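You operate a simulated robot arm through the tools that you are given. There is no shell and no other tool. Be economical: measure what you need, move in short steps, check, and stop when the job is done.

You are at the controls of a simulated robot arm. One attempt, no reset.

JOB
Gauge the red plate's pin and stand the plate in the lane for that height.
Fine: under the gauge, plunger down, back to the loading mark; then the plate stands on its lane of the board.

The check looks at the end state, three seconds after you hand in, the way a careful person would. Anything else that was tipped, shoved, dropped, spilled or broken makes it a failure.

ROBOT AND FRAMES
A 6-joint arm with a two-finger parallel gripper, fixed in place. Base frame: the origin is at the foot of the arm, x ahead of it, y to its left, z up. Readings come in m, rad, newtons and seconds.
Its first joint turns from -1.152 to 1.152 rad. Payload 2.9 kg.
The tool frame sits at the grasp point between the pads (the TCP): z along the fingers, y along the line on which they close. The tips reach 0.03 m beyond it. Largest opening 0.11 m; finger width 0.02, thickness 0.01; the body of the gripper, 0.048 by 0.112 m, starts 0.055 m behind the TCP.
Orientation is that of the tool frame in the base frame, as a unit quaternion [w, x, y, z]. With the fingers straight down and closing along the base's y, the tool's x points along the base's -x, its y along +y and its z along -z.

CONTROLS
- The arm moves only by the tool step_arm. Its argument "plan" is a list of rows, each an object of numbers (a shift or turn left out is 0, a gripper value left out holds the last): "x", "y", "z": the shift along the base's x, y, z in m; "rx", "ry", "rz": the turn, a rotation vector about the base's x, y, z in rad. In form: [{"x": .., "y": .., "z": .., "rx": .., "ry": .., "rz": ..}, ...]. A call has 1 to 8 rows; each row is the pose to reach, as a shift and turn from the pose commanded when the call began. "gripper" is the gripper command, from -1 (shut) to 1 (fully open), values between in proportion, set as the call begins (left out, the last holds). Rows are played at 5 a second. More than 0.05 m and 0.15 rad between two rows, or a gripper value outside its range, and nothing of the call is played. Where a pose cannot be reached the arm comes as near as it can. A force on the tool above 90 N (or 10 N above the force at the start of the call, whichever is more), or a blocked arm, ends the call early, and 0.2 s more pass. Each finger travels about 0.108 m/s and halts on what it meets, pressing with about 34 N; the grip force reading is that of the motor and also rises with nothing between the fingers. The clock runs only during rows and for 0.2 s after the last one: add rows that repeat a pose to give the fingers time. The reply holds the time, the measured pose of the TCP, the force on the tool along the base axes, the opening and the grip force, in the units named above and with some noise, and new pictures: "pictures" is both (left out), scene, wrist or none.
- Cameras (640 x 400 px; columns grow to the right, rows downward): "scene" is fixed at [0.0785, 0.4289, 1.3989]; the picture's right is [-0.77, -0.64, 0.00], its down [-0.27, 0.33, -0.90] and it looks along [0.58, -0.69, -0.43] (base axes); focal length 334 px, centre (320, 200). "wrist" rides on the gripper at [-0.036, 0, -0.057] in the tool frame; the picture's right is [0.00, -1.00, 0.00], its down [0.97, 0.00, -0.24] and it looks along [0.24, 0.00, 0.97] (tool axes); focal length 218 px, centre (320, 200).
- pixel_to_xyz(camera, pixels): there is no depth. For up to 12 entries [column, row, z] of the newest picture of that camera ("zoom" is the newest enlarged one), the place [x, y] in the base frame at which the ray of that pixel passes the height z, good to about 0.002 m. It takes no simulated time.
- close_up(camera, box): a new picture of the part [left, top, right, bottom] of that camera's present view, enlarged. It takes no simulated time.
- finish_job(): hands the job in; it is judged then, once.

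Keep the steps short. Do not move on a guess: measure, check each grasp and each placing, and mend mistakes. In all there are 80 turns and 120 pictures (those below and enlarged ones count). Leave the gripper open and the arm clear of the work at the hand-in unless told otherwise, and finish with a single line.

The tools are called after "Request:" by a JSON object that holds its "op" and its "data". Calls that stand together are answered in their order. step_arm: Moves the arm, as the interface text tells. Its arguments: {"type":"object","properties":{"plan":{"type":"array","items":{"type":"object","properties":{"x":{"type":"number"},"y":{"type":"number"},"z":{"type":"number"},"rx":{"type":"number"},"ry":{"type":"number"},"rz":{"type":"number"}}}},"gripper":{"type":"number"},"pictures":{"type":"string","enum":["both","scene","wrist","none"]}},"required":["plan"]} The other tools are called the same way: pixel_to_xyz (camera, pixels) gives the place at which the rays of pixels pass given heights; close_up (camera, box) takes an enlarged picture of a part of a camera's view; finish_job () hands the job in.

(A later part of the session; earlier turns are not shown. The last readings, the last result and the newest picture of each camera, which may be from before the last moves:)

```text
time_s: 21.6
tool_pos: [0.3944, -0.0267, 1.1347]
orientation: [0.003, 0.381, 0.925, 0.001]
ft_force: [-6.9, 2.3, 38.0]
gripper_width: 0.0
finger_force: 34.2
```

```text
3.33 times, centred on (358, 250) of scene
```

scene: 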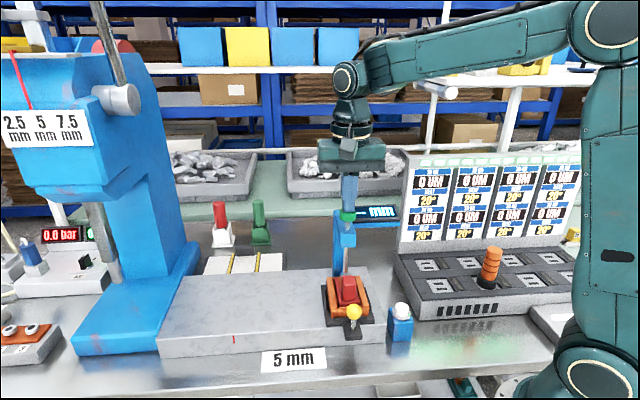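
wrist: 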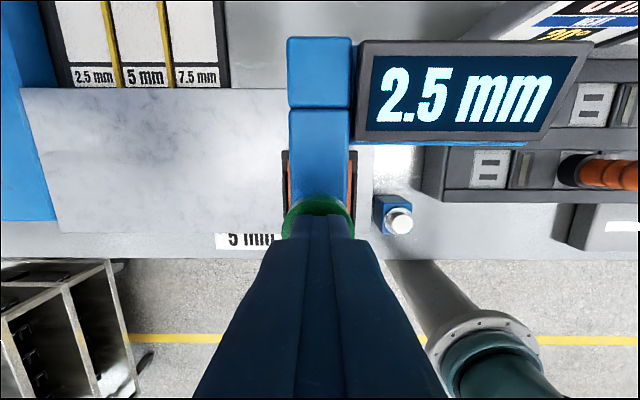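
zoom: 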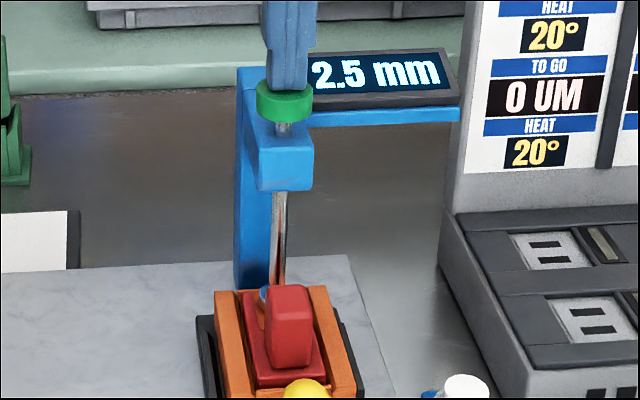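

The display reads 2.5 mm with 38 N contact. I'll hold briefly to confirm it is stable, then rise.

Request:
{"op": "step_arm", "data": {"plan": [{}, {}, {}], "pictures": "wrist"}}

Request:
{"op": "step_arm", "data": {"plan": [{"z": 0.02}, {"z": 0.05}, {"z": 0.08}, {"z": 0.11}, {"z": 0.11}]}}

Request:
{"op": "close_up", "data": {"camera": "scene", "box": [310, 190, 406, 310]}}

```text
time_s: 22.4
tool_pos: [0.3939, -0.027, 1.1349]
orientation: [0.004, 0.382, 0.924, 0.001]
ft_force: [-6.5, 3.9, 43.5]
gripper_width: 0.0001
finger_force: 34.4
```

wrist: 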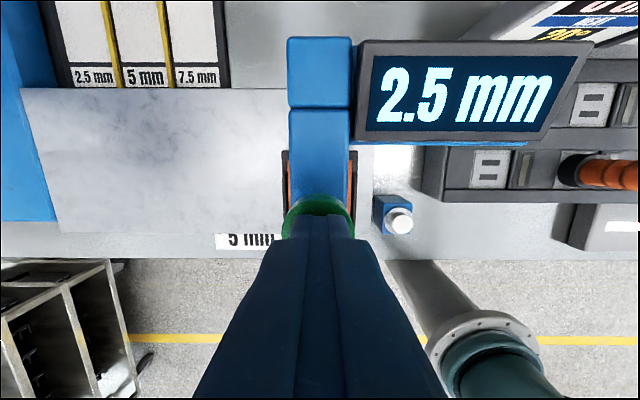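

```text
time_s: 23.6
tool_pos: [0.3925, -0.028, 1.2415]
orientation: [0.001, 0.382, 0.924, -0.001]
ft_force: [-0.5, 0.3, -1.1]
gripper_width: 0.0
finger_force: 34.0
```

scene: 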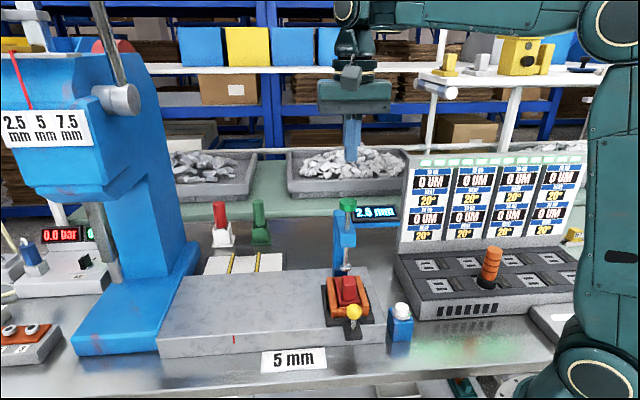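
wrist: 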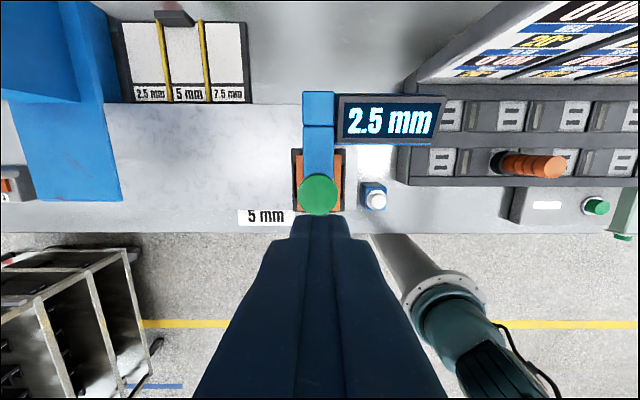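

```text
3.33 times, centred on (358, 250) of scene
```

zoom: 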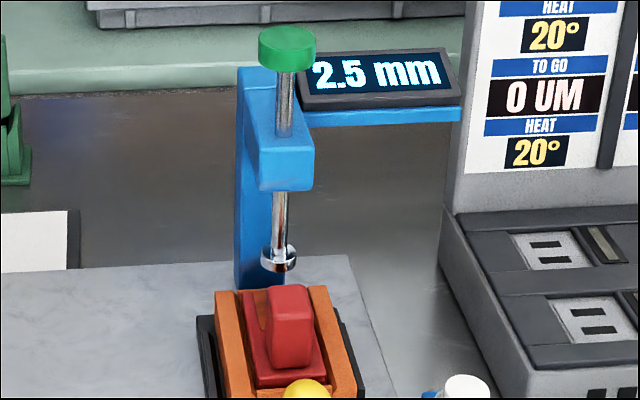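

The plunger sprang back and the reading is held at 2.5 mm. I'll return above the ball and half-open the fingers.

Request:
{"op": "step_arm", "data": {"plan": [{"x": -0.02, "y": 0.02}, {"x": -0.045, "y": 0.045}, {"x": -0.07, "y": 0.072}, {"x": -0.07, "y": 0.072, "z": -0.04}, {"x": -0.07, "y": 0.072, "z": -0.08}, {"x": -0.07, "y": 0.072, "z": -0.12}, {"x": -0.07, "y": 0.072, "z": -0.15}], "gripper": 0.0, "pictures": "wrist"}}

```text
time_s: 25.2
tool_pos: [0.3222, 0.0424, 1.0921]
orientation: [-0.001, 0.381, 0.924, -0.001]
ft_force: [0.2, -0.1, 0.3]
gripper_width: 0.0551
finger_force: 0.0
```

wrist: 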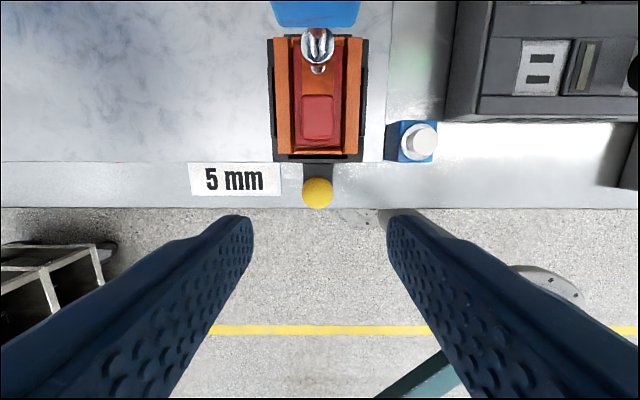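

The ball is centred at (318, 193). I'll go down 0.12 m and narrow the fingers loosely around it.

Request:
{"op": "step_arm", "data": {"plan": [{"z": -0.03}, {"z": -0.06}, {"z": -0.09}, {"z": -0.11}, {"z": -0.12}, {"z": -0.12}], "pictures": "none"}}

Request:
{"op": "step_arm", "data": {"plan": [{}, {}], "gripper": -0.42, "pictures": "wrist"}}

```text
time_s: 26.6
tool_pos: [0.3242, 0.0429, 0.9719]
orientation: [0.0, 0.381, 0.925, -0.001]
ft_force: [0.2, -1.0, -0.4]
gripper_width: 0.0551
finger_force: 0.1
```

```text
time_s: 27.2
tool_pos: [0.3244, 0.0428, 0.9724]
orientation: [0.001, 0.381, 0.925, -0.001]
ft_force: [0.4, -0.2, 0.0]
gripper_width: 0.0318
finger_force: 0.0
```

wrist: 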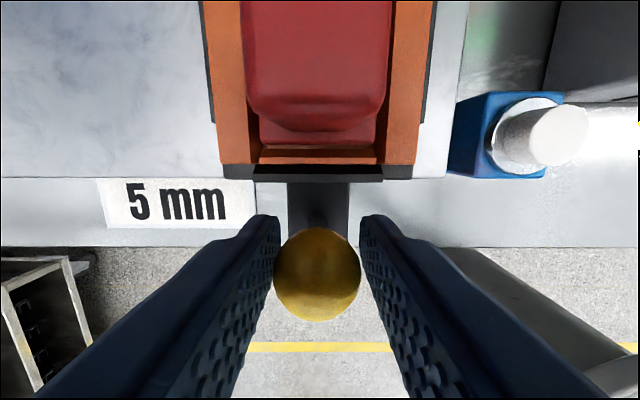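

I'll push the sled back along its guide toward the loading tick, first most of the way.

Request:
{"op": "step_arm", "data": {"plan": [{"x": 0.006, "y": 0.006}, {"x": 0.018, "y": 0.018}, {"x": 0.03, "y": 0.03}, {"x": 0.042, "y": 0.0425}, {"x": 0.054, "y": 0.0545}, {"x": 0.066, "y": 0.067}, {"x": 0.078, "y": 0.079}, {"x": 0.086, "y": 0.087}], "pictures": "wrist"}}

Request:
{"op": "step_arm", "data": {"plan": [{"x": 0.01, "y": 0.01}, {"x": 0.02, "y": 0.02}, {"x": 0.03, "y": 0.03}, {"x": 0.04, "y": 0.04}, {"x": 0.05, "y": 0.051}, {"x": 0.058, "y": 0.059}, {"x": 0.062, "y": 0.063}, {"x": 0.064, "y": 0.065}]}}

Request:
{"op": "close_up", "data": {"camera": "scene", "box": [190, 265, 286, 360]}}

```text
time_s: 29.0
tool_pos: [0.4109, 0.1306, 0.9712]
orientation: [0.001, 0.38, 0.925, 0.0]
ft_force: [-0.4, 0.2, -0.9]
gripper_width: 0.0322
finger_force: 0.2
```

wrist: 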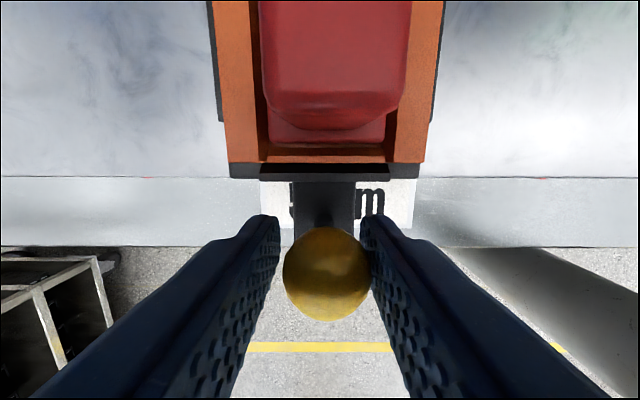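

```text
time_s: 30.8
tool_pos: [0.475, 0.1972, 0.9721]
orientation: [0.002, 0.382, 0.924, 0.001]
ft_force: [3.3, 1.7, 1.8]
gripper_width: 0.0336
finger_force: 1.3
```

scene: 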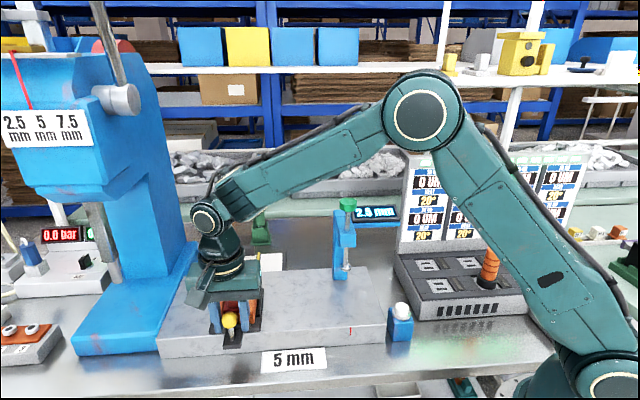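
wrist: 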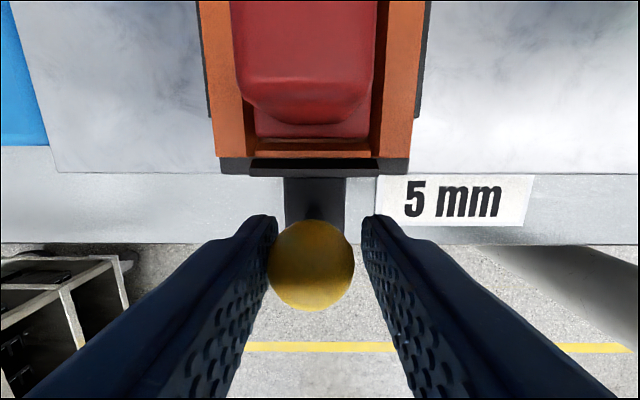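

```text
4.21 times, centred on (238, 312) of scene
```

zoom: 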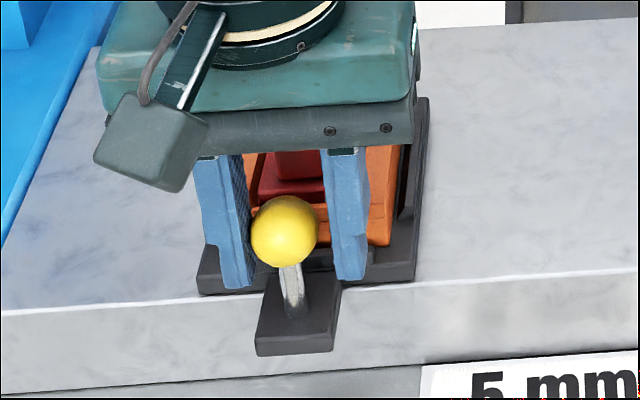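

The ball has coasted onto the left finger. The sled is about 2 mm short of its starting place: the tongue corner is at zoom (256, 354) against (247, 352) at the start. I'll advance 2.5 mm more and compare.

Request:
{"op": "step_arm", "data": {"plan": [{"x": 0.001, "y": 0.001}, {"x": 0.002, "y": 0.002}, {"x": 0.003, "y": 0.003}, {"x": 0.003, "y": 0.003}], "pictures": "wrist"}}

Request:
{"op": "close_up", "data": {"camera": "scene", "box": [190, 265, 286, 360]}}

```text
time_s: 31.8
tool_pos: [0.4751, 0.1991, 0.971]
orientation: [-0.001, 0.381, 0.925, -0.001]
ft_force: [-0.3, 0.4, -0.8]
gripper_width: 0.0321
finger_force: 0.1
```

wrist: 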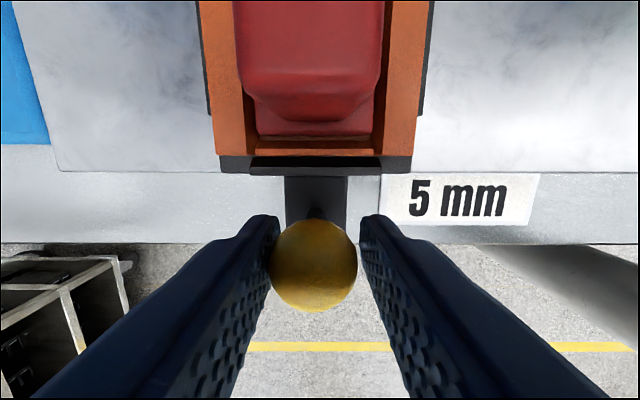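

```text
4.21 times, centred on (238, 312) of scene
```

zoom: 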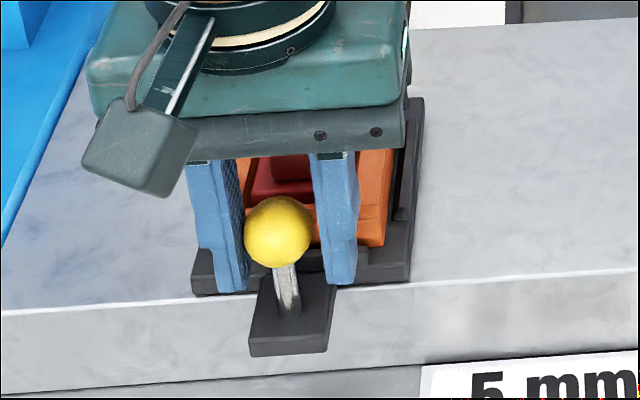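

The sled is back where it started: the tongue is at (248, 355), sled corners match within a pixel, and there is no load. I'll open and rise.

Request:
{"op": "step_arm", "data": {"plan": [{}, {}, {"z": 0.02}, {"z": 0.05}, {"z": 0.09}, {"z": 0.13}, {"z": 0.17}], "gripper": 0.0}}

Request:
{"op": "close_up", "data": {"camera": "scene", "box": [190, 265, 286, 360]}}

Request:
{"op": "close_up", "data": {"camera": "wrist", "box": [240, 30, 400, 200]}}

```text
time_s: 33.4
tool_pos: [0.4774, 0.2003, 1.1432]
orientation: [0.0, 0.382, 0.924, -0.001]
ft_force: [0.1, 0.6, -0.1]
gripper_width: 0.0547
finger_force: 0.1
```

scene: 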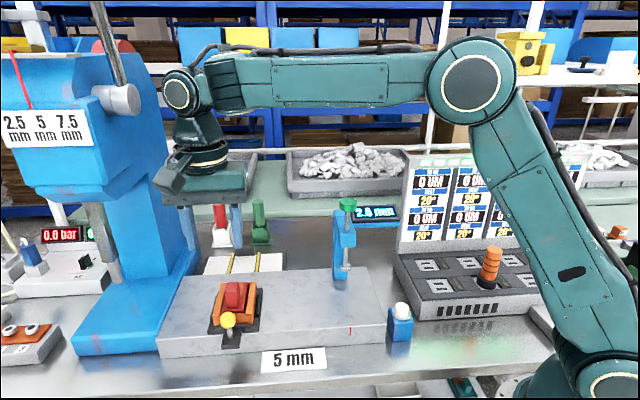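
wrist: 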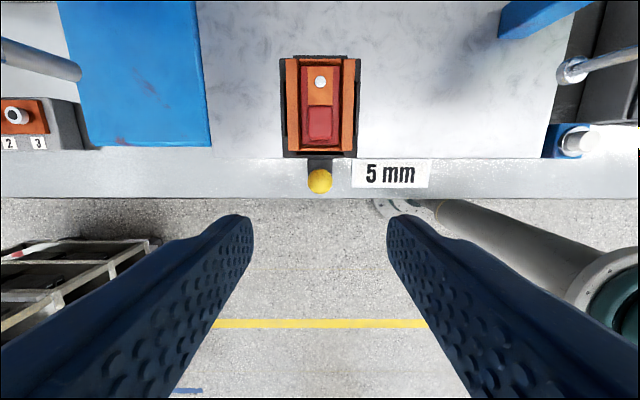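

```text
4.21 times, centred on (238, 312) of scene
```

zoom: 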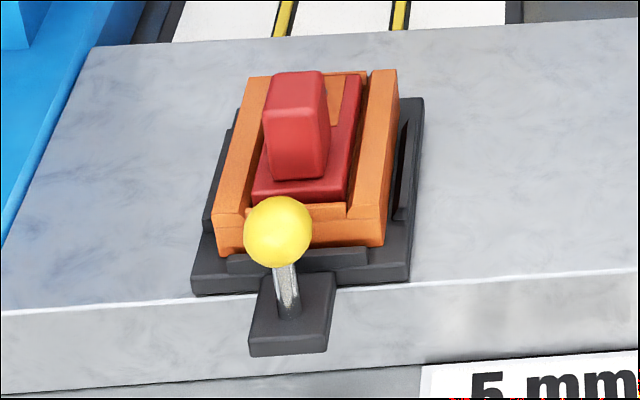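

```text
2.35 times, centred on (320, 115) of wrist
```

zoom: 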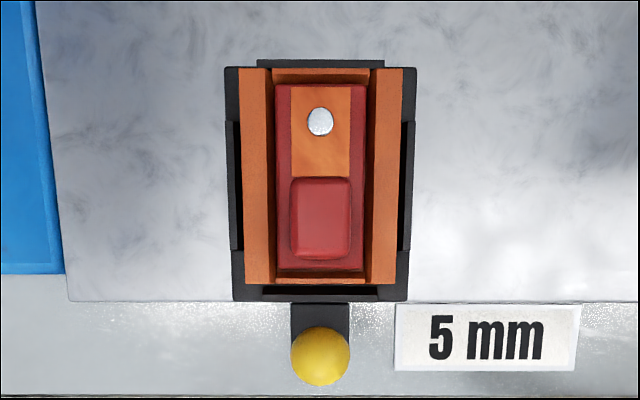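

The sled matches its starting place to within half a millimetre. I'll rise and move over the stone toward the board, to measure the 2.5 mm lane and the press clearance.

Request:
{"op": "step_arm", "data": {"plan": [{"z": 0.04}, {"z": 0.08}, {"z": 0.12}, {"x": 0.02, "y": -0.03, "z": 0.15}, {"x": 0.04, "y": -0.06, "z": 0.15}, {"x": 0.06, "y": -0.09, "z": 0.15}, {"x": 0.08, "y": -0.12, "z": 0.15}, {"x": 0.08, "y": -0.12, "z": 0.15}]}}

```text
time_s: 35.2
tool_pos: [0.53, 0.0777, 1.2731]
orientation: [0.001, 0.382, 0.924, -0.001]
ft_force: [-0.4, 0.8, -1.3]
gripper_width: 0.0551
finger_force: 0.1
out of reach, approached as far as the arm can: row 4, 5, 6, 7, 8
```

scene: 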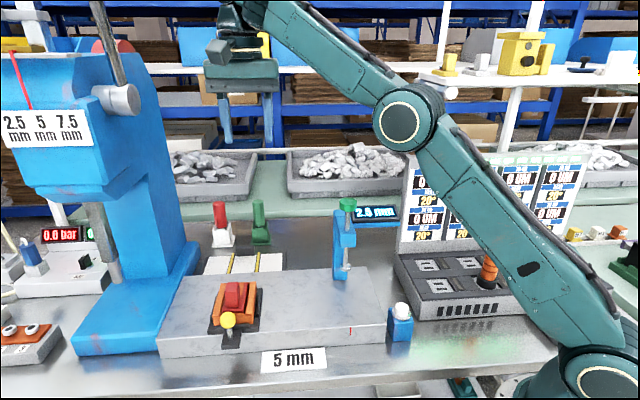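
wrist: 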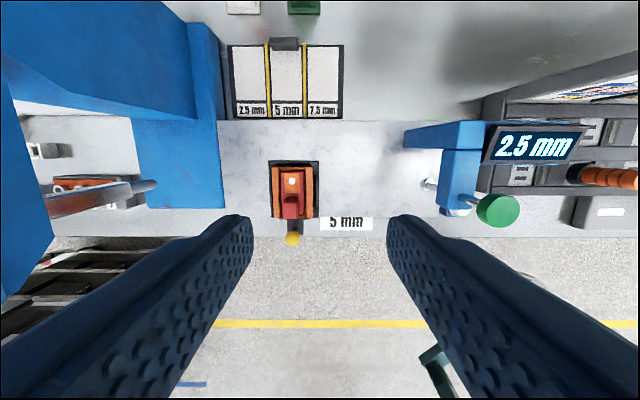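

Upper reach limits here, but the view is useful. I'll enlarge the board and measure lane 2.5 and the press column.

Request:
{"op": "close_up", "data": {"camera": "wrist", "box": [150, 0, 374, 140]}}

Request:
{"op": "pixel_to_xyz", "data": {"camera": "wrist", "pixels": [[230, 47, 0.87], [266, 47, 0.87], [235, 117, 0.87], [269, 117, 0.87], [343, 117, 0.87], [342, 46, 0.87], [222, 119, 0.885], [188, 23, 0.9], [196, 118, 1.1], [290, 205, 0.995]]}}

```text
2.86 times, centred on (262, 70) of wrist
```

zoom: 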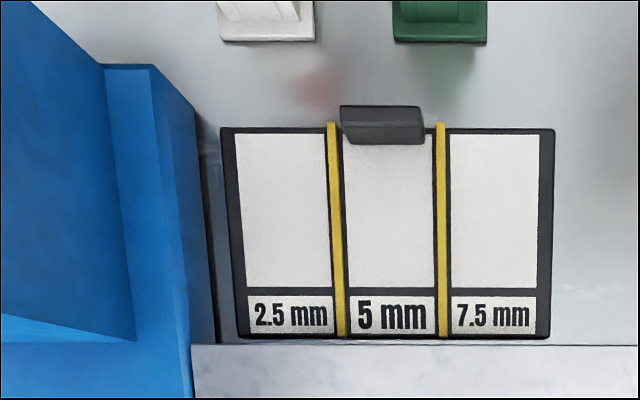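

```text
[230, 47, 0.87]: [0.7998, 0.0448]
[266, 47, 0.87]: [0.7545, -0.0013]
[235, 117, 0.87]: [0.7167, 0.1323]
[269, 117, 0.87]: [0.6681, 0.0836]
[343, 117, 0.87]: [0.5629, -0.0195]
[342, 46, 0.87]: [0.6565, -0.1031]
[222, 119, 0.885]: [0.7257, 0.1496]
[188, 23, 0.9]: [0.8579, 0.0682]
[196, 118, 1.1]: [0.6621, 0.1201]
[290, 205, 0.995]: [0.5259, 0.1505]
```

Request:
{"op": "pixel_to_xyz", "data": {"camera": "zoom", "pixels": [[233, 135, 0.87], [326, 133, 0.87], [247, 287, 0.87], [333, 289, 0.87], [285, 210, 0.87], [341, 225, 0.875], [207, 345, 0.87], [195, 110, 0.87]]}}

Request:
{"op": "close_up", "data": {"camera": "wrist", "box": [244, 150, 340, 250]}}

Request:
{"op": "close_up", "data": {"camera": "scene", "box": [60, 60, 300, 300]}}

```text
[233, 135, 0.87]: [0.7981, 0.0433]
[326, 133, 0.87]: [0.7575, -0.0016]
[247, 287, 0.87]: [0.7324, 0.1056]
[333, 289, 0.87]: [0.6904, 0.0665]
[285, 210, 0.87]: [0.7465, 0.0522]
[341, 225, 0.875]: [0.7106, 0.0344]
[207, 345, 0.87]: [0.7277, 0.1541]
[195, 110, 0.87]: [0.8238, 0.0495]
```

```text
4.00 times, centred on (292, 200) of wrist
```

zoom: 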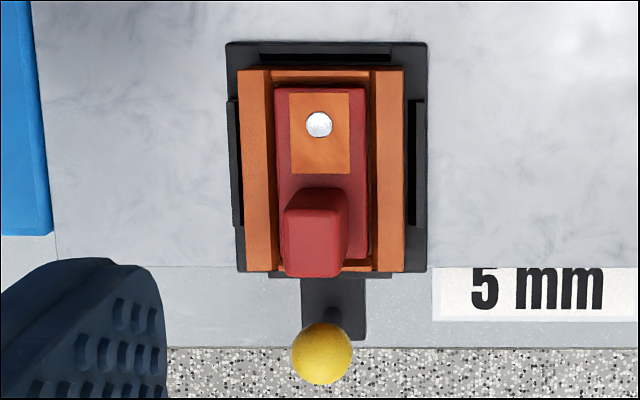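

```text
1.67 times, centred on (180, 180) of scene
```

zoom: 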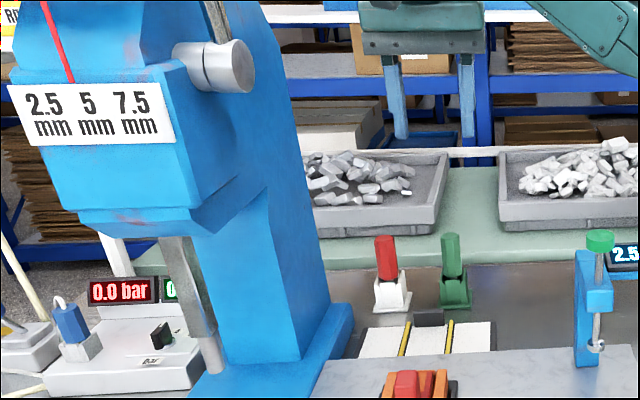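

Request:
{"op": "close_up", "data": {"camera": "wrist", "box": [244, 150, 340, 250]}}

Request:
{"op": "pixel_to_xyz", "data": {"camera": "zoom", "pixels": [[320, 87, 0.94], [360, 262, 0.94], [276, 90, 0.94], [366, 90, 0.94], [319, 125, 0.945], [283, 275, 0.98], [342, 275, 0.98], [314, 242, 0.995], [288, 218, 0.995], [341, 265, 0.995]]}}

```text
4.00 times, centred on (292, 200) of wrist
```

zoom: 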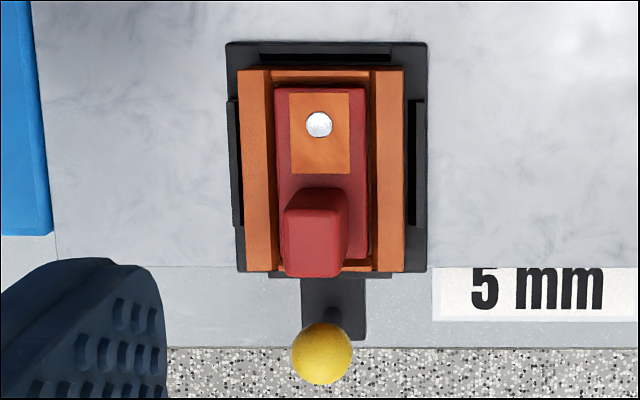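

```text
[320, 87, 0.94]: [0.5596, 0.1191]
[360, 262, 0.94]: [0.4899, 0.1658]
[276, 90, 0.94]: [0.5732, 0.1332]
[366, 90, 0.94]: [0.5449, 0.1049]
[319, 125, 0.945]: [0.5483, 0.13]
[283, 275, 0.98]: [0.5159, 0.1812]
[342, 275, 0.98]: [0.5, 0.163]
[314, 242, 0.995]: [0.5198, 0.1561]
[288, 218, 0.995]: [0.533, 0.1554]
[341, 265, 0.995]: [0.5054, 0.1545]
```

Lane 2.5's white area is centred at (0.745, 0.054), 60 × 90 mm, and the plate is about 40 × 82 mm. The press base edge is 53 mm from the lane centre, so I'll grip the handle along the stone's cross direction, which turns the gripper's long side away from the press. I'll go above the handle (0.521, 0.157) while turning −90°, in two calls.

Request:
{"op": "step_arm", "data": {"plan": [{"x": -0.01, "y": 0.015, "z": -0.02, "rz": -0.1}, {"x": -0.02, "y": 0.03, "z": -0.04, "rz": -0.2}, {"x": -0.03, "y": 0.045, "z": -0.06, "rz": -0.3}, {"x": -0.036, "y": 0.06, "z": -0.08, "rz": -0.4}, {"x": -0.036, "y": 0.077, "z": -0.1, "rz": -0.5}, {"x": -0.036, "y": 0.077, "z": -0.11, "rz": -0.6}, {"x": -0.036, "y": 0.077, "z": -0.12, "rz": -0.7}, {"x": -0.036, "y": 0.077, "z": -0.12, "rz": -0.785}], "pictures": "none"}}

Request:
{"op": "step_arm", "data": {"plan": [{"rz": -0.1}, {"rz": -0.2}, {"rz": -0.3}, {"rz": -0.4}, {"rz": -0.5}, {"rz": -0.6}, {"rz": -0.7}, {"rz": -0.785}]}}

```text
time_s: 37.0
tool_pos: [0.4966, 0.1546, 1.1533]
orientation: [0.001, 0.706, 0.708, -0.001]
ft_force: [0.4, -0.1, -0.4]
gripper_width: 0.0549
finger_force: 0.1
```

```text
time_s: 38.8
tool_pos: [0.4979, 0.1535, 1.1538]
orientation: [-0.002, 0.923, 0.384, 0.0]
ft_force: [-0.7, -0.8, 0.6]
gripper_width: 0.0551
finger_force: 0.1
```

scene: 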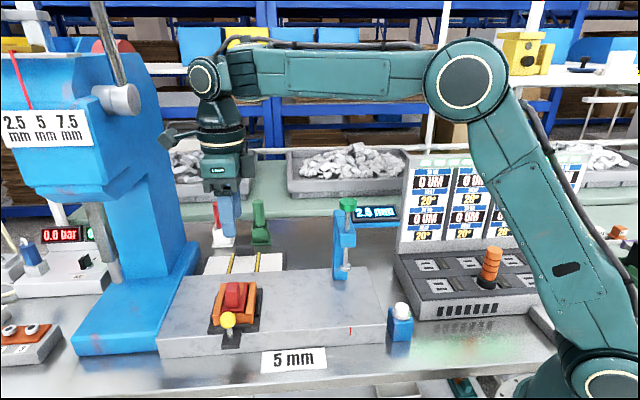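
wrist: 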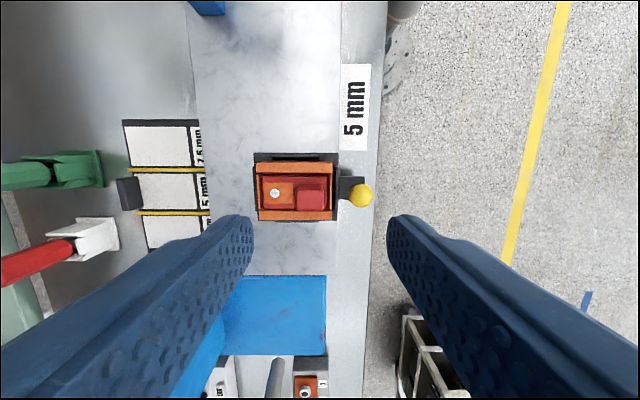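

The box on a stalk now points toward the press side. I'll look closely to see how far it sticks out.

Request:
{"op": "close_up", "data": {"camera": "scene", "box": [130, 40, 290, 240]}}

```text
2.00 times, centred on (210, 140) of scene
```

zoom: 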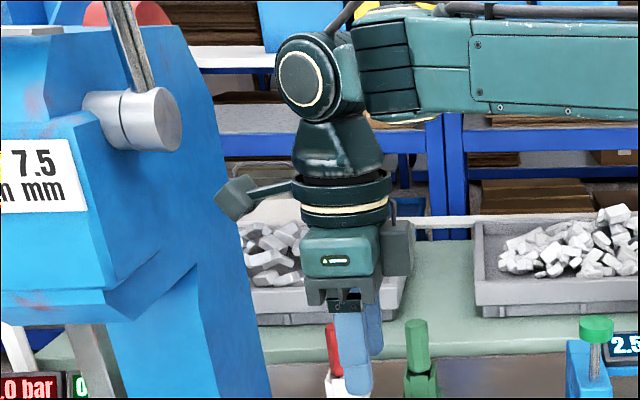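

The stalk would come too near the press column in this turn. With the fingers closing along the stone (yaw −45°) the stalk faces the front, and the gripper's half-length of 56 mm clears the column, which is about 78 mm away. I'll turn back and centre over the handle.

Request:
{"op": "step_arm", "data": {"plan": [{"rz": 0.1}, {"rz": 0.2}, {"rz": 0.3}, {"rz": 0.4}, {"rz": 0.5}, {"rz": 0.6}, {"rz": 0.7}, {"rz": 0.785}], "pictures": "none"}}

Request:
{"op": "step_arm", "data": {"plan": [{"rz": 0.1, "x": 0.003}, {"rz": 0.2, "x": 0.006}, {"rz": 0.3, "x": 0.009}, {"rz": 0.4, "x": 0.012}, {"rz": 0.5, "x": 0.015, "y": 0.003, "z": -0.02}, {"rz": 0.6, "x": 0.018, "y": 0.003, "z": -0.04}, {"rz": 0.7, "x": 0.021, "y": 0.003, "z": -0.05}, {"rz": 0.785, "x": 0.023, "y": 0.003, "z": -0.05}], "pictures": "wrist"}}

```text
time_s: 40.6
tool_pos: [0.4969, 0.1536, 1.1535]
orientation: [0.0, 0.705, 0.709, -0.001]
ft_force: [-0.4, -0.6, -0.4]
gripper_width: 0.0548
finger_force: 0.0
```

```text
time_s: 42.4
tool_pos: [0.5187, 0.1563, 1.1047]
orientation: [0.0, 0.38, 0.925, -0.001]
ft_force: [0.4, -0.2, 0.3]
gripper_width: 0.0551
finger_force: 0.2
```

wrist: 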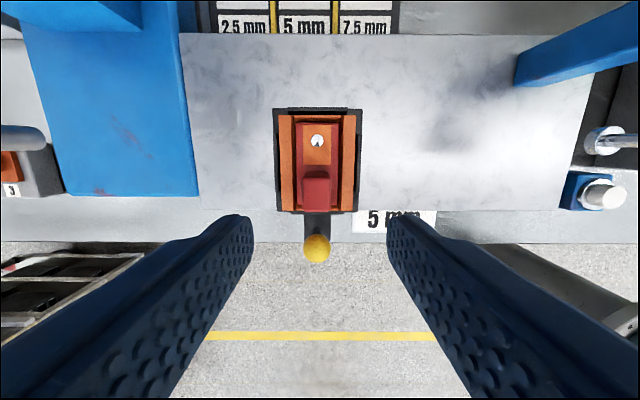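

Request:
{"op": "close_up", "data": {"camera": "wrist", "box": [256, 110, 384, 190]}}

Request:
{"op": "close_up", "data": {"camera": "wrist", "box": [256, 160, 384, 260]}}

Request:
{"op": "pixel_to_xyz", "data": {"camera": "wrist", "pixels": [[316, 193, 0.995], [316, 250, 0.967], [317, 141, 0.945], [302, 178, 0.99], [331, 178, 0.99], [302, 208, 0.99], [331, 208, 0.99]]}}

```text
5.00 times, centred on (320, 150) of wrist
```

zoom: 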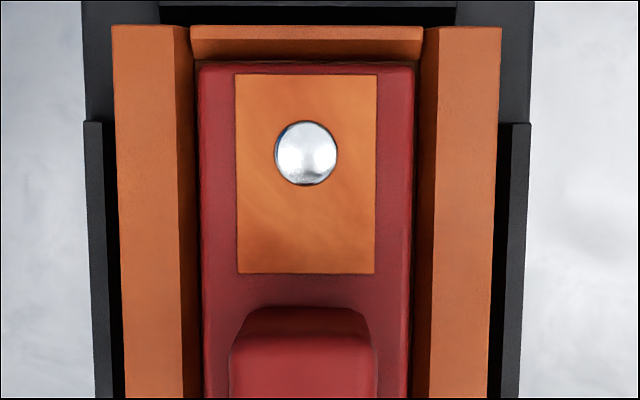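

```text
4.00 times, centred on (320, 210) of wrist
```

zoom: 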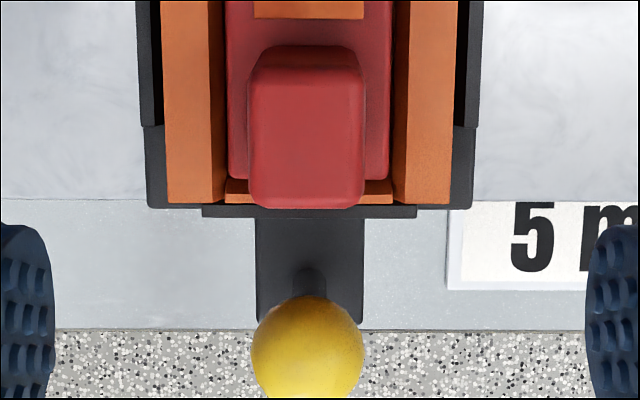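

```text
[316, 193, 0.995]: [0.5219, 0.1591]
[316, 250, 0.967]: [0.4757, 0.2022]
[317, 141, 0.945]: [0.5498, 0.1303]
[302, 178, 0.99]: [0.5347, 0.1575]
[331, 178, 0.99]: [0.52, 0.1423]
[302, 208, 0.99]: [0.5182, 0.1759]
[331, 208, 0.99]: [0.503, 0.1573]
```

The handle top is centred at (0.520, 0.158), so the tool needs about 1.5 mm on each axis. I'll narrow the opening to 38 mm and go down to TCP z≈0.99, with the tips just above the nest rails.

Request:
{"op": "step_arm", "data": {"plan": [{"x": 0.0015, "y": 0.0015}, {"x": 0.0015, "y": 0.0015, "z": -0.03}, {"x": 0.0015, "y": 0.0015, "z": -0.06}, {"x": 0.0015, "y": 0.0015, "z": -0.085}, {"x": 0.0015, "y": 0.0015, "z": -0.1}, {"x": 0.0015, "y": 0.0015, "z": -0.11}, {"x": 0.0015, "y": 0.0015, "z": -0.115}, {"x": 0.0015, "y": 0.0015, "z": -0.115}], "gripper": -0.3}}

Request:
{"op": "close_up", "data": {"camera": "scene", "box": [180, 230, 290, 350]}}

```text
time_s: 44.2
tool_pos: [0.5221, 0.1579, 0.9908]
orientation: [0.0, 0.381, 0.925, -0.002]
ft_force: [0.3, 0.6, 0.8]
gripper_width: 0.0382
finger_force: 0.1
```

scene: 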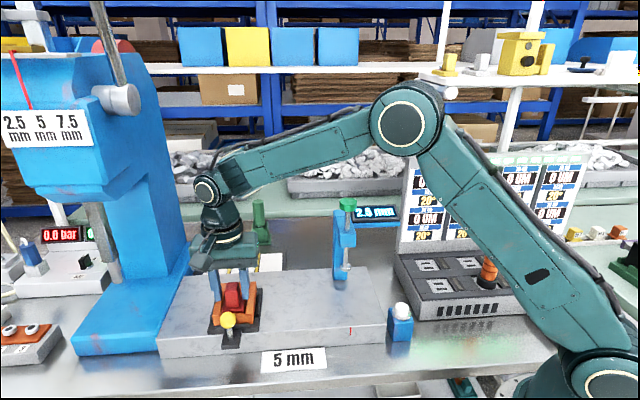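
wrist: 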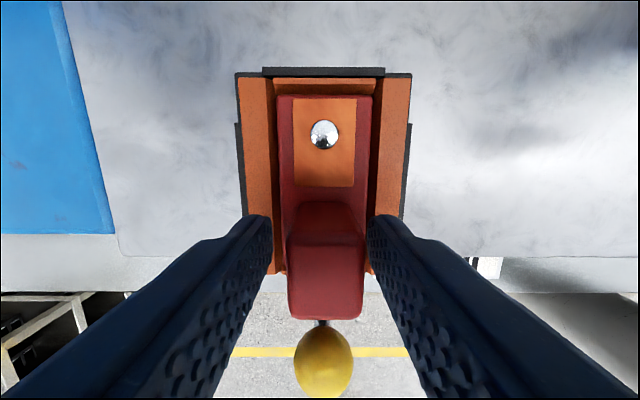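

```text
3.33 times, centred on (235, 290) of scene
```

zoom: 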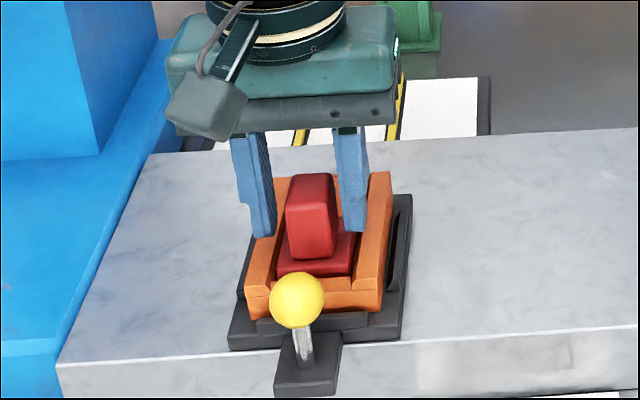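

The handle sits between the fingers, about 1.5 mm right of centre. I'll correct that and close.

Request:
{"op": "step_arm", "data": {"plan": [{"x": -0.0012, "y": -0.0012, "z": -0.002}, {"x": -0.0012, "y": -0.0012, "z": -0.002}], "pictures": "none"}}

Request:
{"op": "step_arm", "data": {"plan": [{}, {}, {}, {}], "gripper": -1, "pictures": "wrist"}}

```text
time_s: 44.8
tool_pos: [0.5205, 0.1574, 0.9871]
orientation: [0.001, 0.381, 0.925, -0.002]
ft_force: [0.1, 0.3, 0.8]
gripper_width: 0.0387
finger_force: 0.1
```

```text
time_s: 45.8
tool_pos: [0.5206, 0.1566, 0.9882]
orientation: [0.001, 0.381, 0.924, -0.001]
ft_force: [-0.3, 0.5, -1.0]
gripper_width: 0.0235
finger_force: 33.7
```

wrist: 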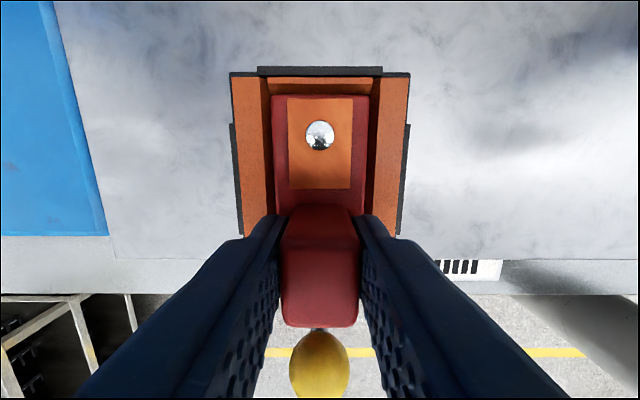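

The handle is held at 23.5 mm. I'll lift straight up 6 cm.

Request:
{"op": "step_arm", "data": {"plan": [{"z": 0.005}, {"z": 0.012}, {"z": 0.022}, {"z": 0.035}, {"z": 0.05}, {"z": 0.06}]}}

Request:
{"op": "close_up", "data": {"camera": "scene", "box": [180, 210, 290, 350]}}

```text
time_s: 47.2
tool_pos: [0.5189, 0.1552, 1.0465]
orientation: [0.001, 0.381, 0.925, 0.0]
ft_force: [0.2, -0.5, -1.0]
gripper_width: 0.0237
finger_force: 34.0
```

scene: 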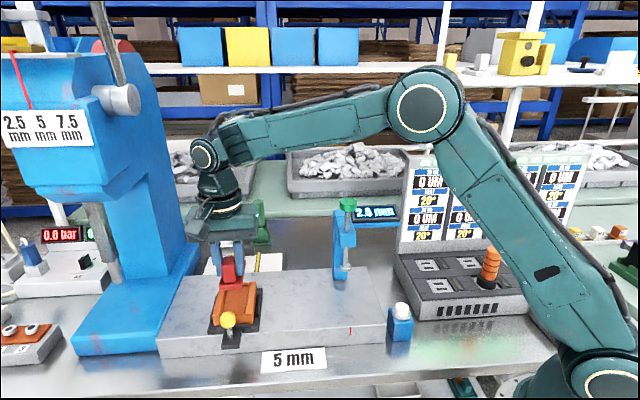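
wrist: 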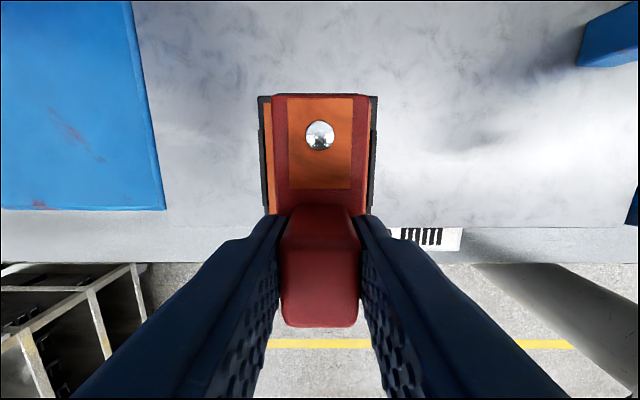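

```text
2.86 times, centred on (235, 280) of scene
```

zoom: 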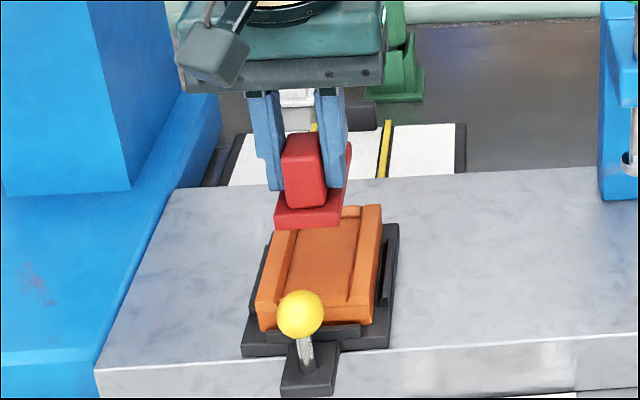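

The plate is free of the nest and held firmly; its centre is about 16 mm ahead of the TCP. The target TCP for lane 2.5 is (0.7325, 0.0635). I'll move halfway at this height.

Request:
{"op": "step_arm", "data": {"plan": [{"x": 0.025, "y": -0.011}, {"x": 0.05, "y": -0.022}, {"x": 0.075, "y": -0.033}, {"x": 0.1, "y": -0.044}, {"x": 0.125, "y": -0.055}, {"x": 0.14, "y": -0.062}, {"x": 0.14, "y": -0.062}]}}

```text
time_s: 48.8
tool_pos: [0.6487, 0.0981, 1.0463]
orientation: [0.0, 0.381, 0.925, 0.0]
ft_force: [-0.6, 0.0, -1.1]
gripper_width: 0.0238
finger_force: 34.1
out of reach, approached as far as the arm can: row 6, 7
```

scene: 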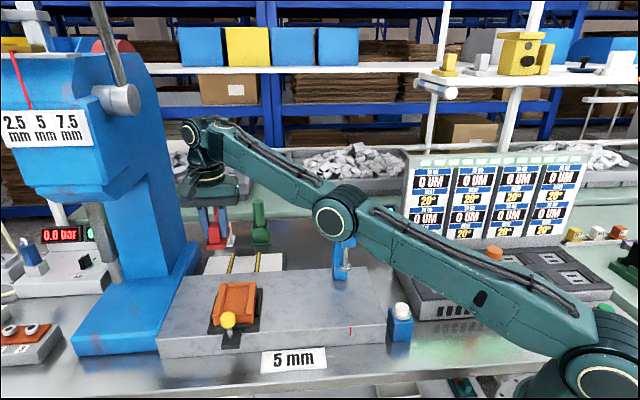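
wrist: 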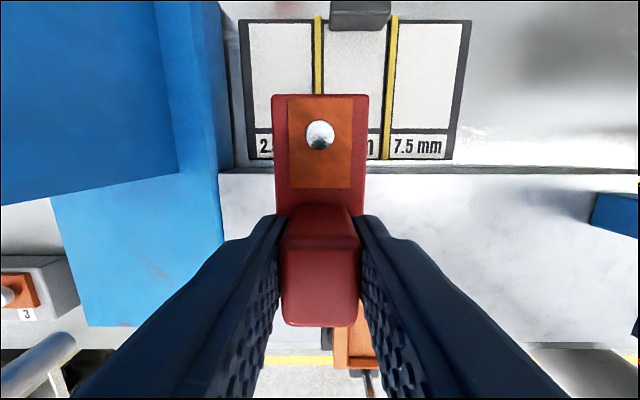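

With the tool vertical the arm runs out at about r=0.66, and the lane needs about 0.735. The fix is to set the plate down on the stone and re-grip the handle with the tool leaned back about 0.6 rad about the closing axis. The plate then stays flat while the wrist stays closer in. First I'll check that the elbow hasn't touched the gauge.

Request:
{"op": "close_up", "data": {"camera": "scene", "box": [270, 170, 430, 300]}}

Request:
{"op": "step_arm", "data": {"plan": [{"x": -0.025, "y": 0.011}, {"x": -0.05, "y": 0.015}, {"x": -0.08, "y": 0.02}, {"x": -0.11, "y": 0.02}, {"x": -0.14, "y": 0.02}, {"x": -0.17, "y": 0.02}, {"x": -0.19, "y": 0.02}, {"x": -0.19, "y": 0.02}]}}

```text
3.08 times, centred on (350, 235) of scene
```

zoom: 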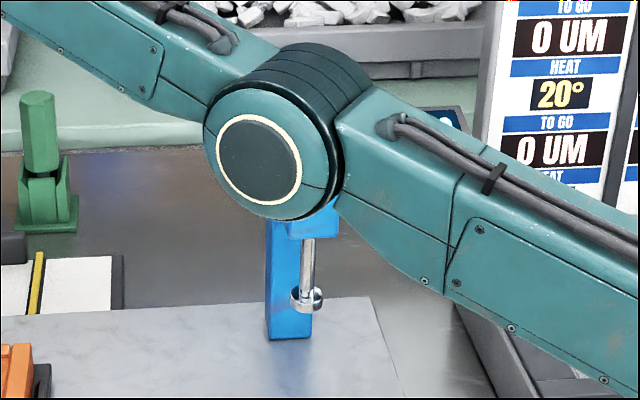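

```text
time_s: 50.6
tool_pos: [0.5504, 0.1339, 1.0946]
orientation: [0.0, 0.381, 0.925, -0.001]
ft_force: [0.4, 0.3, -1.2]
gripper_width: 0.0235
finger_force: 34.5
out of reach, approached as far as the arm can: row 3, 4, 5, 6, 7, 8
```

scene: 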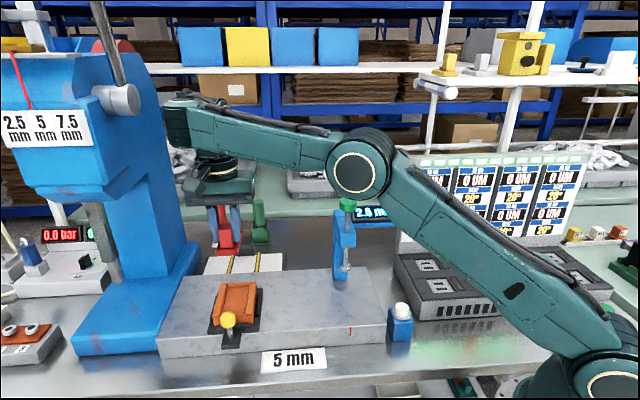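
wrist: 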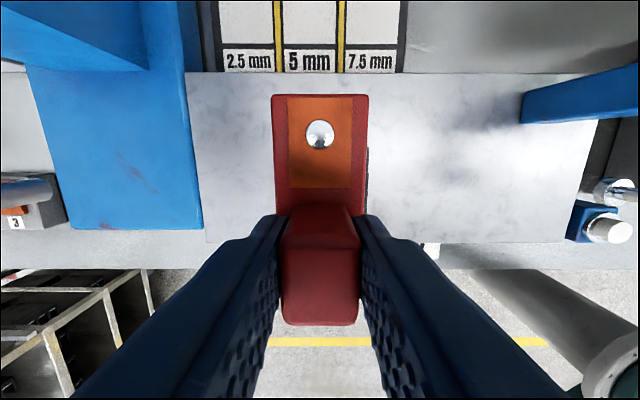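

The gauge looks untouched. The return solved poorly near the stretched pose and stopped at (0.550, 0.134, 1.095). I'll make a tiny move to see where the command stands.

Request:
{"op": "step_arm", "data": {"plan": [{"z": 0.005}, {"z": 0.005}], "pictures": "none"}}

```text
time_s: 51.2
tool_pos: [0.549, 0.1324, 1.0989]
orientation: [0.0, 0.382, 0.924, -0.001]
ft_force: [0.0, 1.0, -1.5]
gripper_width: 0.0237
finger_force: 33.9
```

The command now follows the reached pose. I'll move back toward a clear spot on the stone.

Request:
{"op": "step_arm", "data": {"plan": [{"x": -0.012, "y": -0.004, "z": -0.01}, {"x": -0.025, "y": -0.01, "z": -0.02}, {"x": -0.04, "y": -0.015, "z": -0.03}, {"x": -0.055, "y": -0.02, "z": -0.04}, {"x": -0.07, "y": -0.025, "z": -0.05}, {"x": -0.07, "y": -0.025, "z": -0.05}]}}

```text
time_s: 52.6
tool_pos: [0.5501, 0.1269, 1.0974]
orientation: [-0.001, 0.381, 0.924, -0.002]
ft_force: [-0.6, -0.3, -1.8]
gripper_width: 0.0235
finger_force: 34.2
out of reach, approached as far as the arm can: row 1, 2, 3, 4, 5, 6
```

scene: 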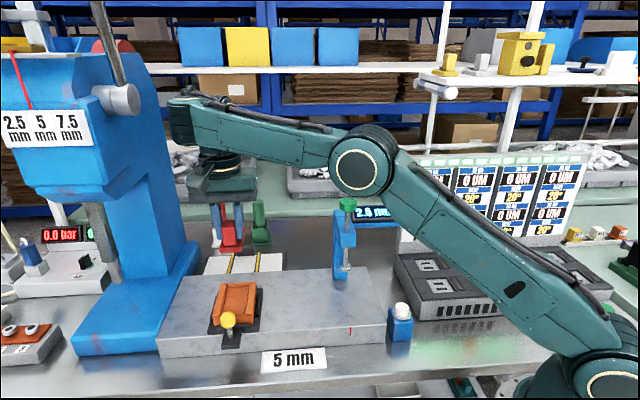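
wrist: 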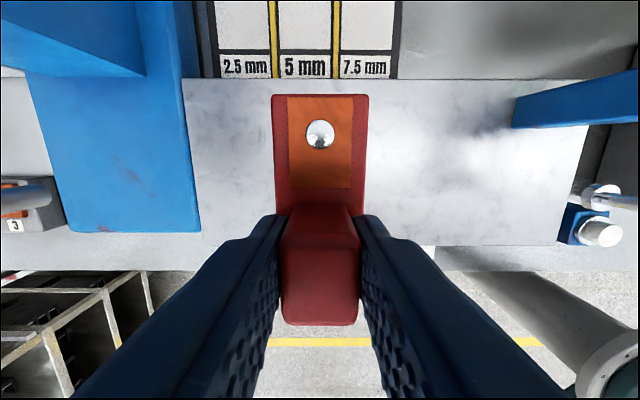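

Request:
{"op": "close_up", "data": {"camera": "scene", "box": [140, 70, 460, 280]}}

```text
1.90 times, centred on (300, 175) of scene
```

zoom: 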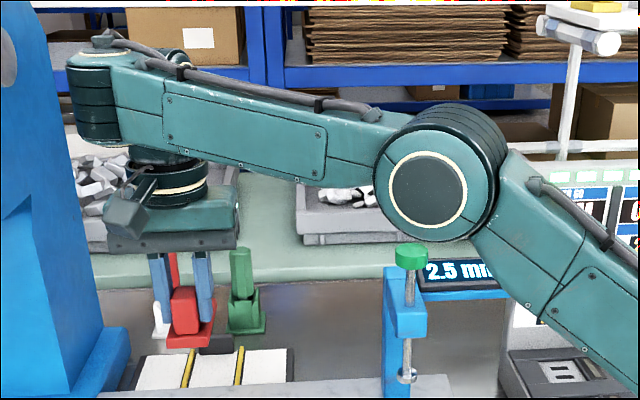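

The wrist has flipped to its other solution, with the forearm now on the near side, and that blocks inward moves. I'll test whether moving straight up is possible from here.

Request:
{"op": "step_arm", "data": {"plan": [{"z": 0.02}, {"z": 0.04}, {"z": 0.06}, {"z": 0.06}], "pictures": "scene"}}

```text
time_s: 53.6
tool_pos: [0.5499, 0.1262, 1.1574]
orientation: [0.0, 0.382, 0.924, 0.0]
ft_force: [-0.3, -0.6, -1.1]
gripper_width: 0.0237
finger_force: 34.2
out of reach, approached as far as the arm can: row 3
```

scene: 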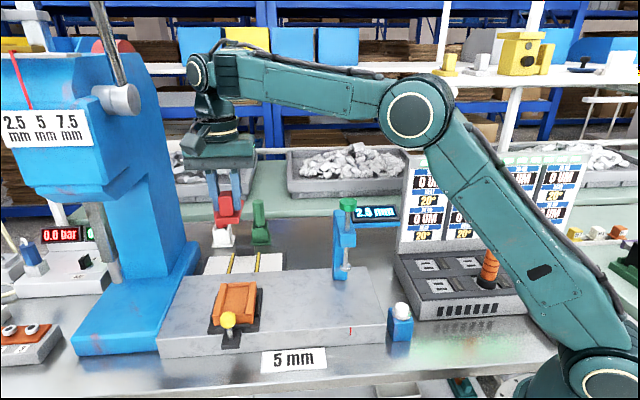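

It flipped back to the usual solution. I'll carry the plate to a clear spot on the stone at TCP (0.467, 0.093), staying low but clear.

Request:
{"op": "step_arm", "data": {"plan": [{"x": -0.02, "y": -0.008}, {"x": -0.04, "y": -0.016, "z": -0.01}, {"x": -0.06, "y": -0.024, "z": -0.04}, {"x": -0.0825, "y": -0.0336, "z": -0.07}, {"x": -0.0825, "y": -0.0336, "z": -0.1}, {"x": -0.0825, "y": -0.0336, "z": -0.13}, {"x": -0.0825, "y": -0.0336, "z": -0.15}, {"x": -0.0825, "y": -0.0336, "z": -0.15}]}}

Request:
{"op": "close_up", "data": {"camera": "scene", "box": [190, 210, 350, 350]}}

```text
time_s: 55.4
tool_pos: [0.4652, 0.0934, 1.005]
orientation: [0.002, 0.381, 0.925, -0.001]
ft_force: [-0.5, 0.0, -0.7]
gripper_width: 0.0237
finger_force: 33.7
```

scene: 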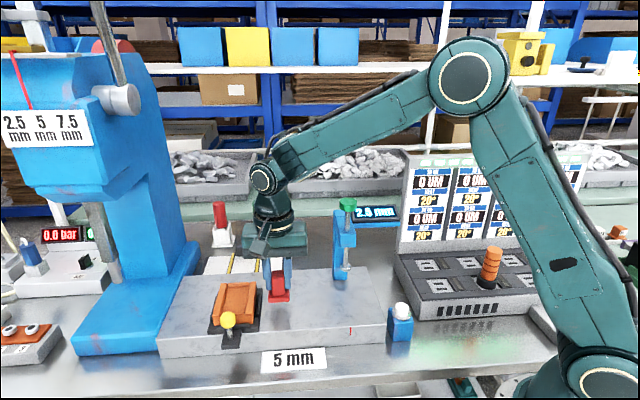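
wrist: 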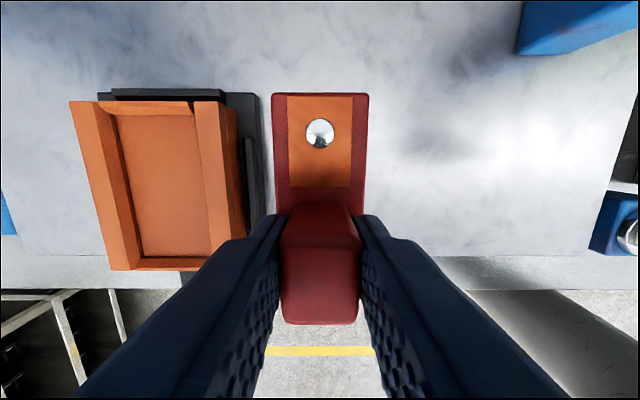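

```text
2.86 times, centred on (270, 280) of scene
```

zoom: 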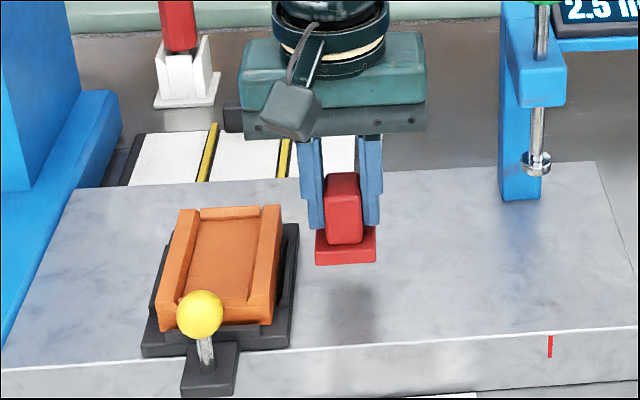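

The spot is clear, but I'll shift 2 cm farther from the sled and lower toward the stone in small steps.

Request:
{"op": "step_arm", "data": {"plan": [{"x": -0.007, "y": -0.007}, {"x": -0.014, "y": -0.014}, {"x": -0.014, "y": -0.014, "z": -0.012}, {"x": -0.014, "y": -0.014, "z": -0.022}, {"x": -0.014, "y": -0.014, "z": -0.028}, {"x": -0.014, "y": -0.014, "z": -0.031}], "pictures": "none"}}

Request:
{"op": "step_arm", "data": {"plan": [{"z": -0.002}, {"z": -0.004}, {"z": -0.006}], "pictures": "none"}}

Request:
{"op": "close_up", "data": {"camera": "scene", "box": [230, 240, 340, 340]}}

```text
time_s: 56.8
tool_pos: [0.4509, 0.0775, 0.9762]
orientation: [0.001, 0.381, 0.925, -0.001]
ft_force: [-0.2, -0.5, -0.9]
gripper_width: 0.0237
finger_force: 34.4
```

```text
time_s: 57.6
tool_pos: [0.4516, 0.078, 0.9678]
orientation: [0.0, 0.381, 0.924, -0.001]
ft_force: [-0.2, 0.2, -1.9]
gripper_width: 0.0237
finger_force: 33.9
```

```text
4.00 times, centred on (285, 290) of scene
```

zoom: 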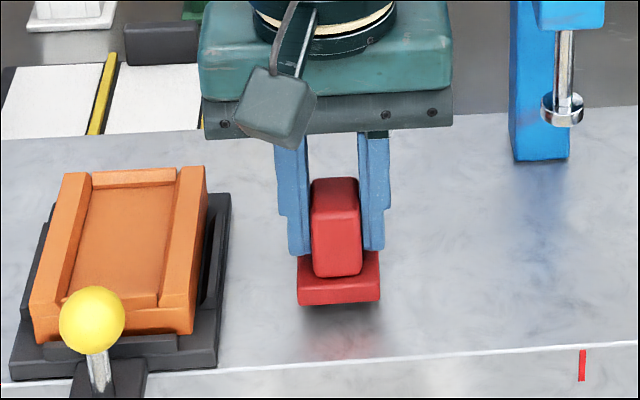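

Still slightly above the stone, since a shadow gap is visible. I'll lower further in small steps.

Request:
{"op": "step_arm", "data": {"plan": [{"z": -0.002}, {"z": -0.004}, {"z": -0.006}], "pictures": "none"}}

Request:
{"op": "close_up", "data": {"camera": "scene", "box": [230, 240, 340, 340]}}

```text
time_s: 58.4
tool_pos: [0.4539, 0.0797, 0.9629]
orientation: [0.0, 0.381, 0.925, -0.001]
ft_force: [0.3, 0.4, -0.5]
gripper_width: 0.0237
finger_force: 34.1
```

```text
4.00 times, centred on (285, 290) of scene
```

zoom: 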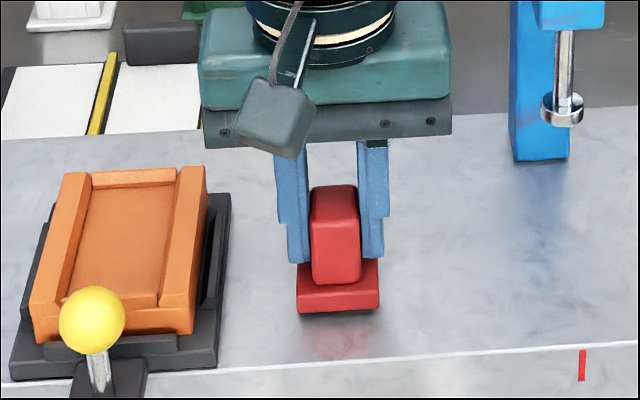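

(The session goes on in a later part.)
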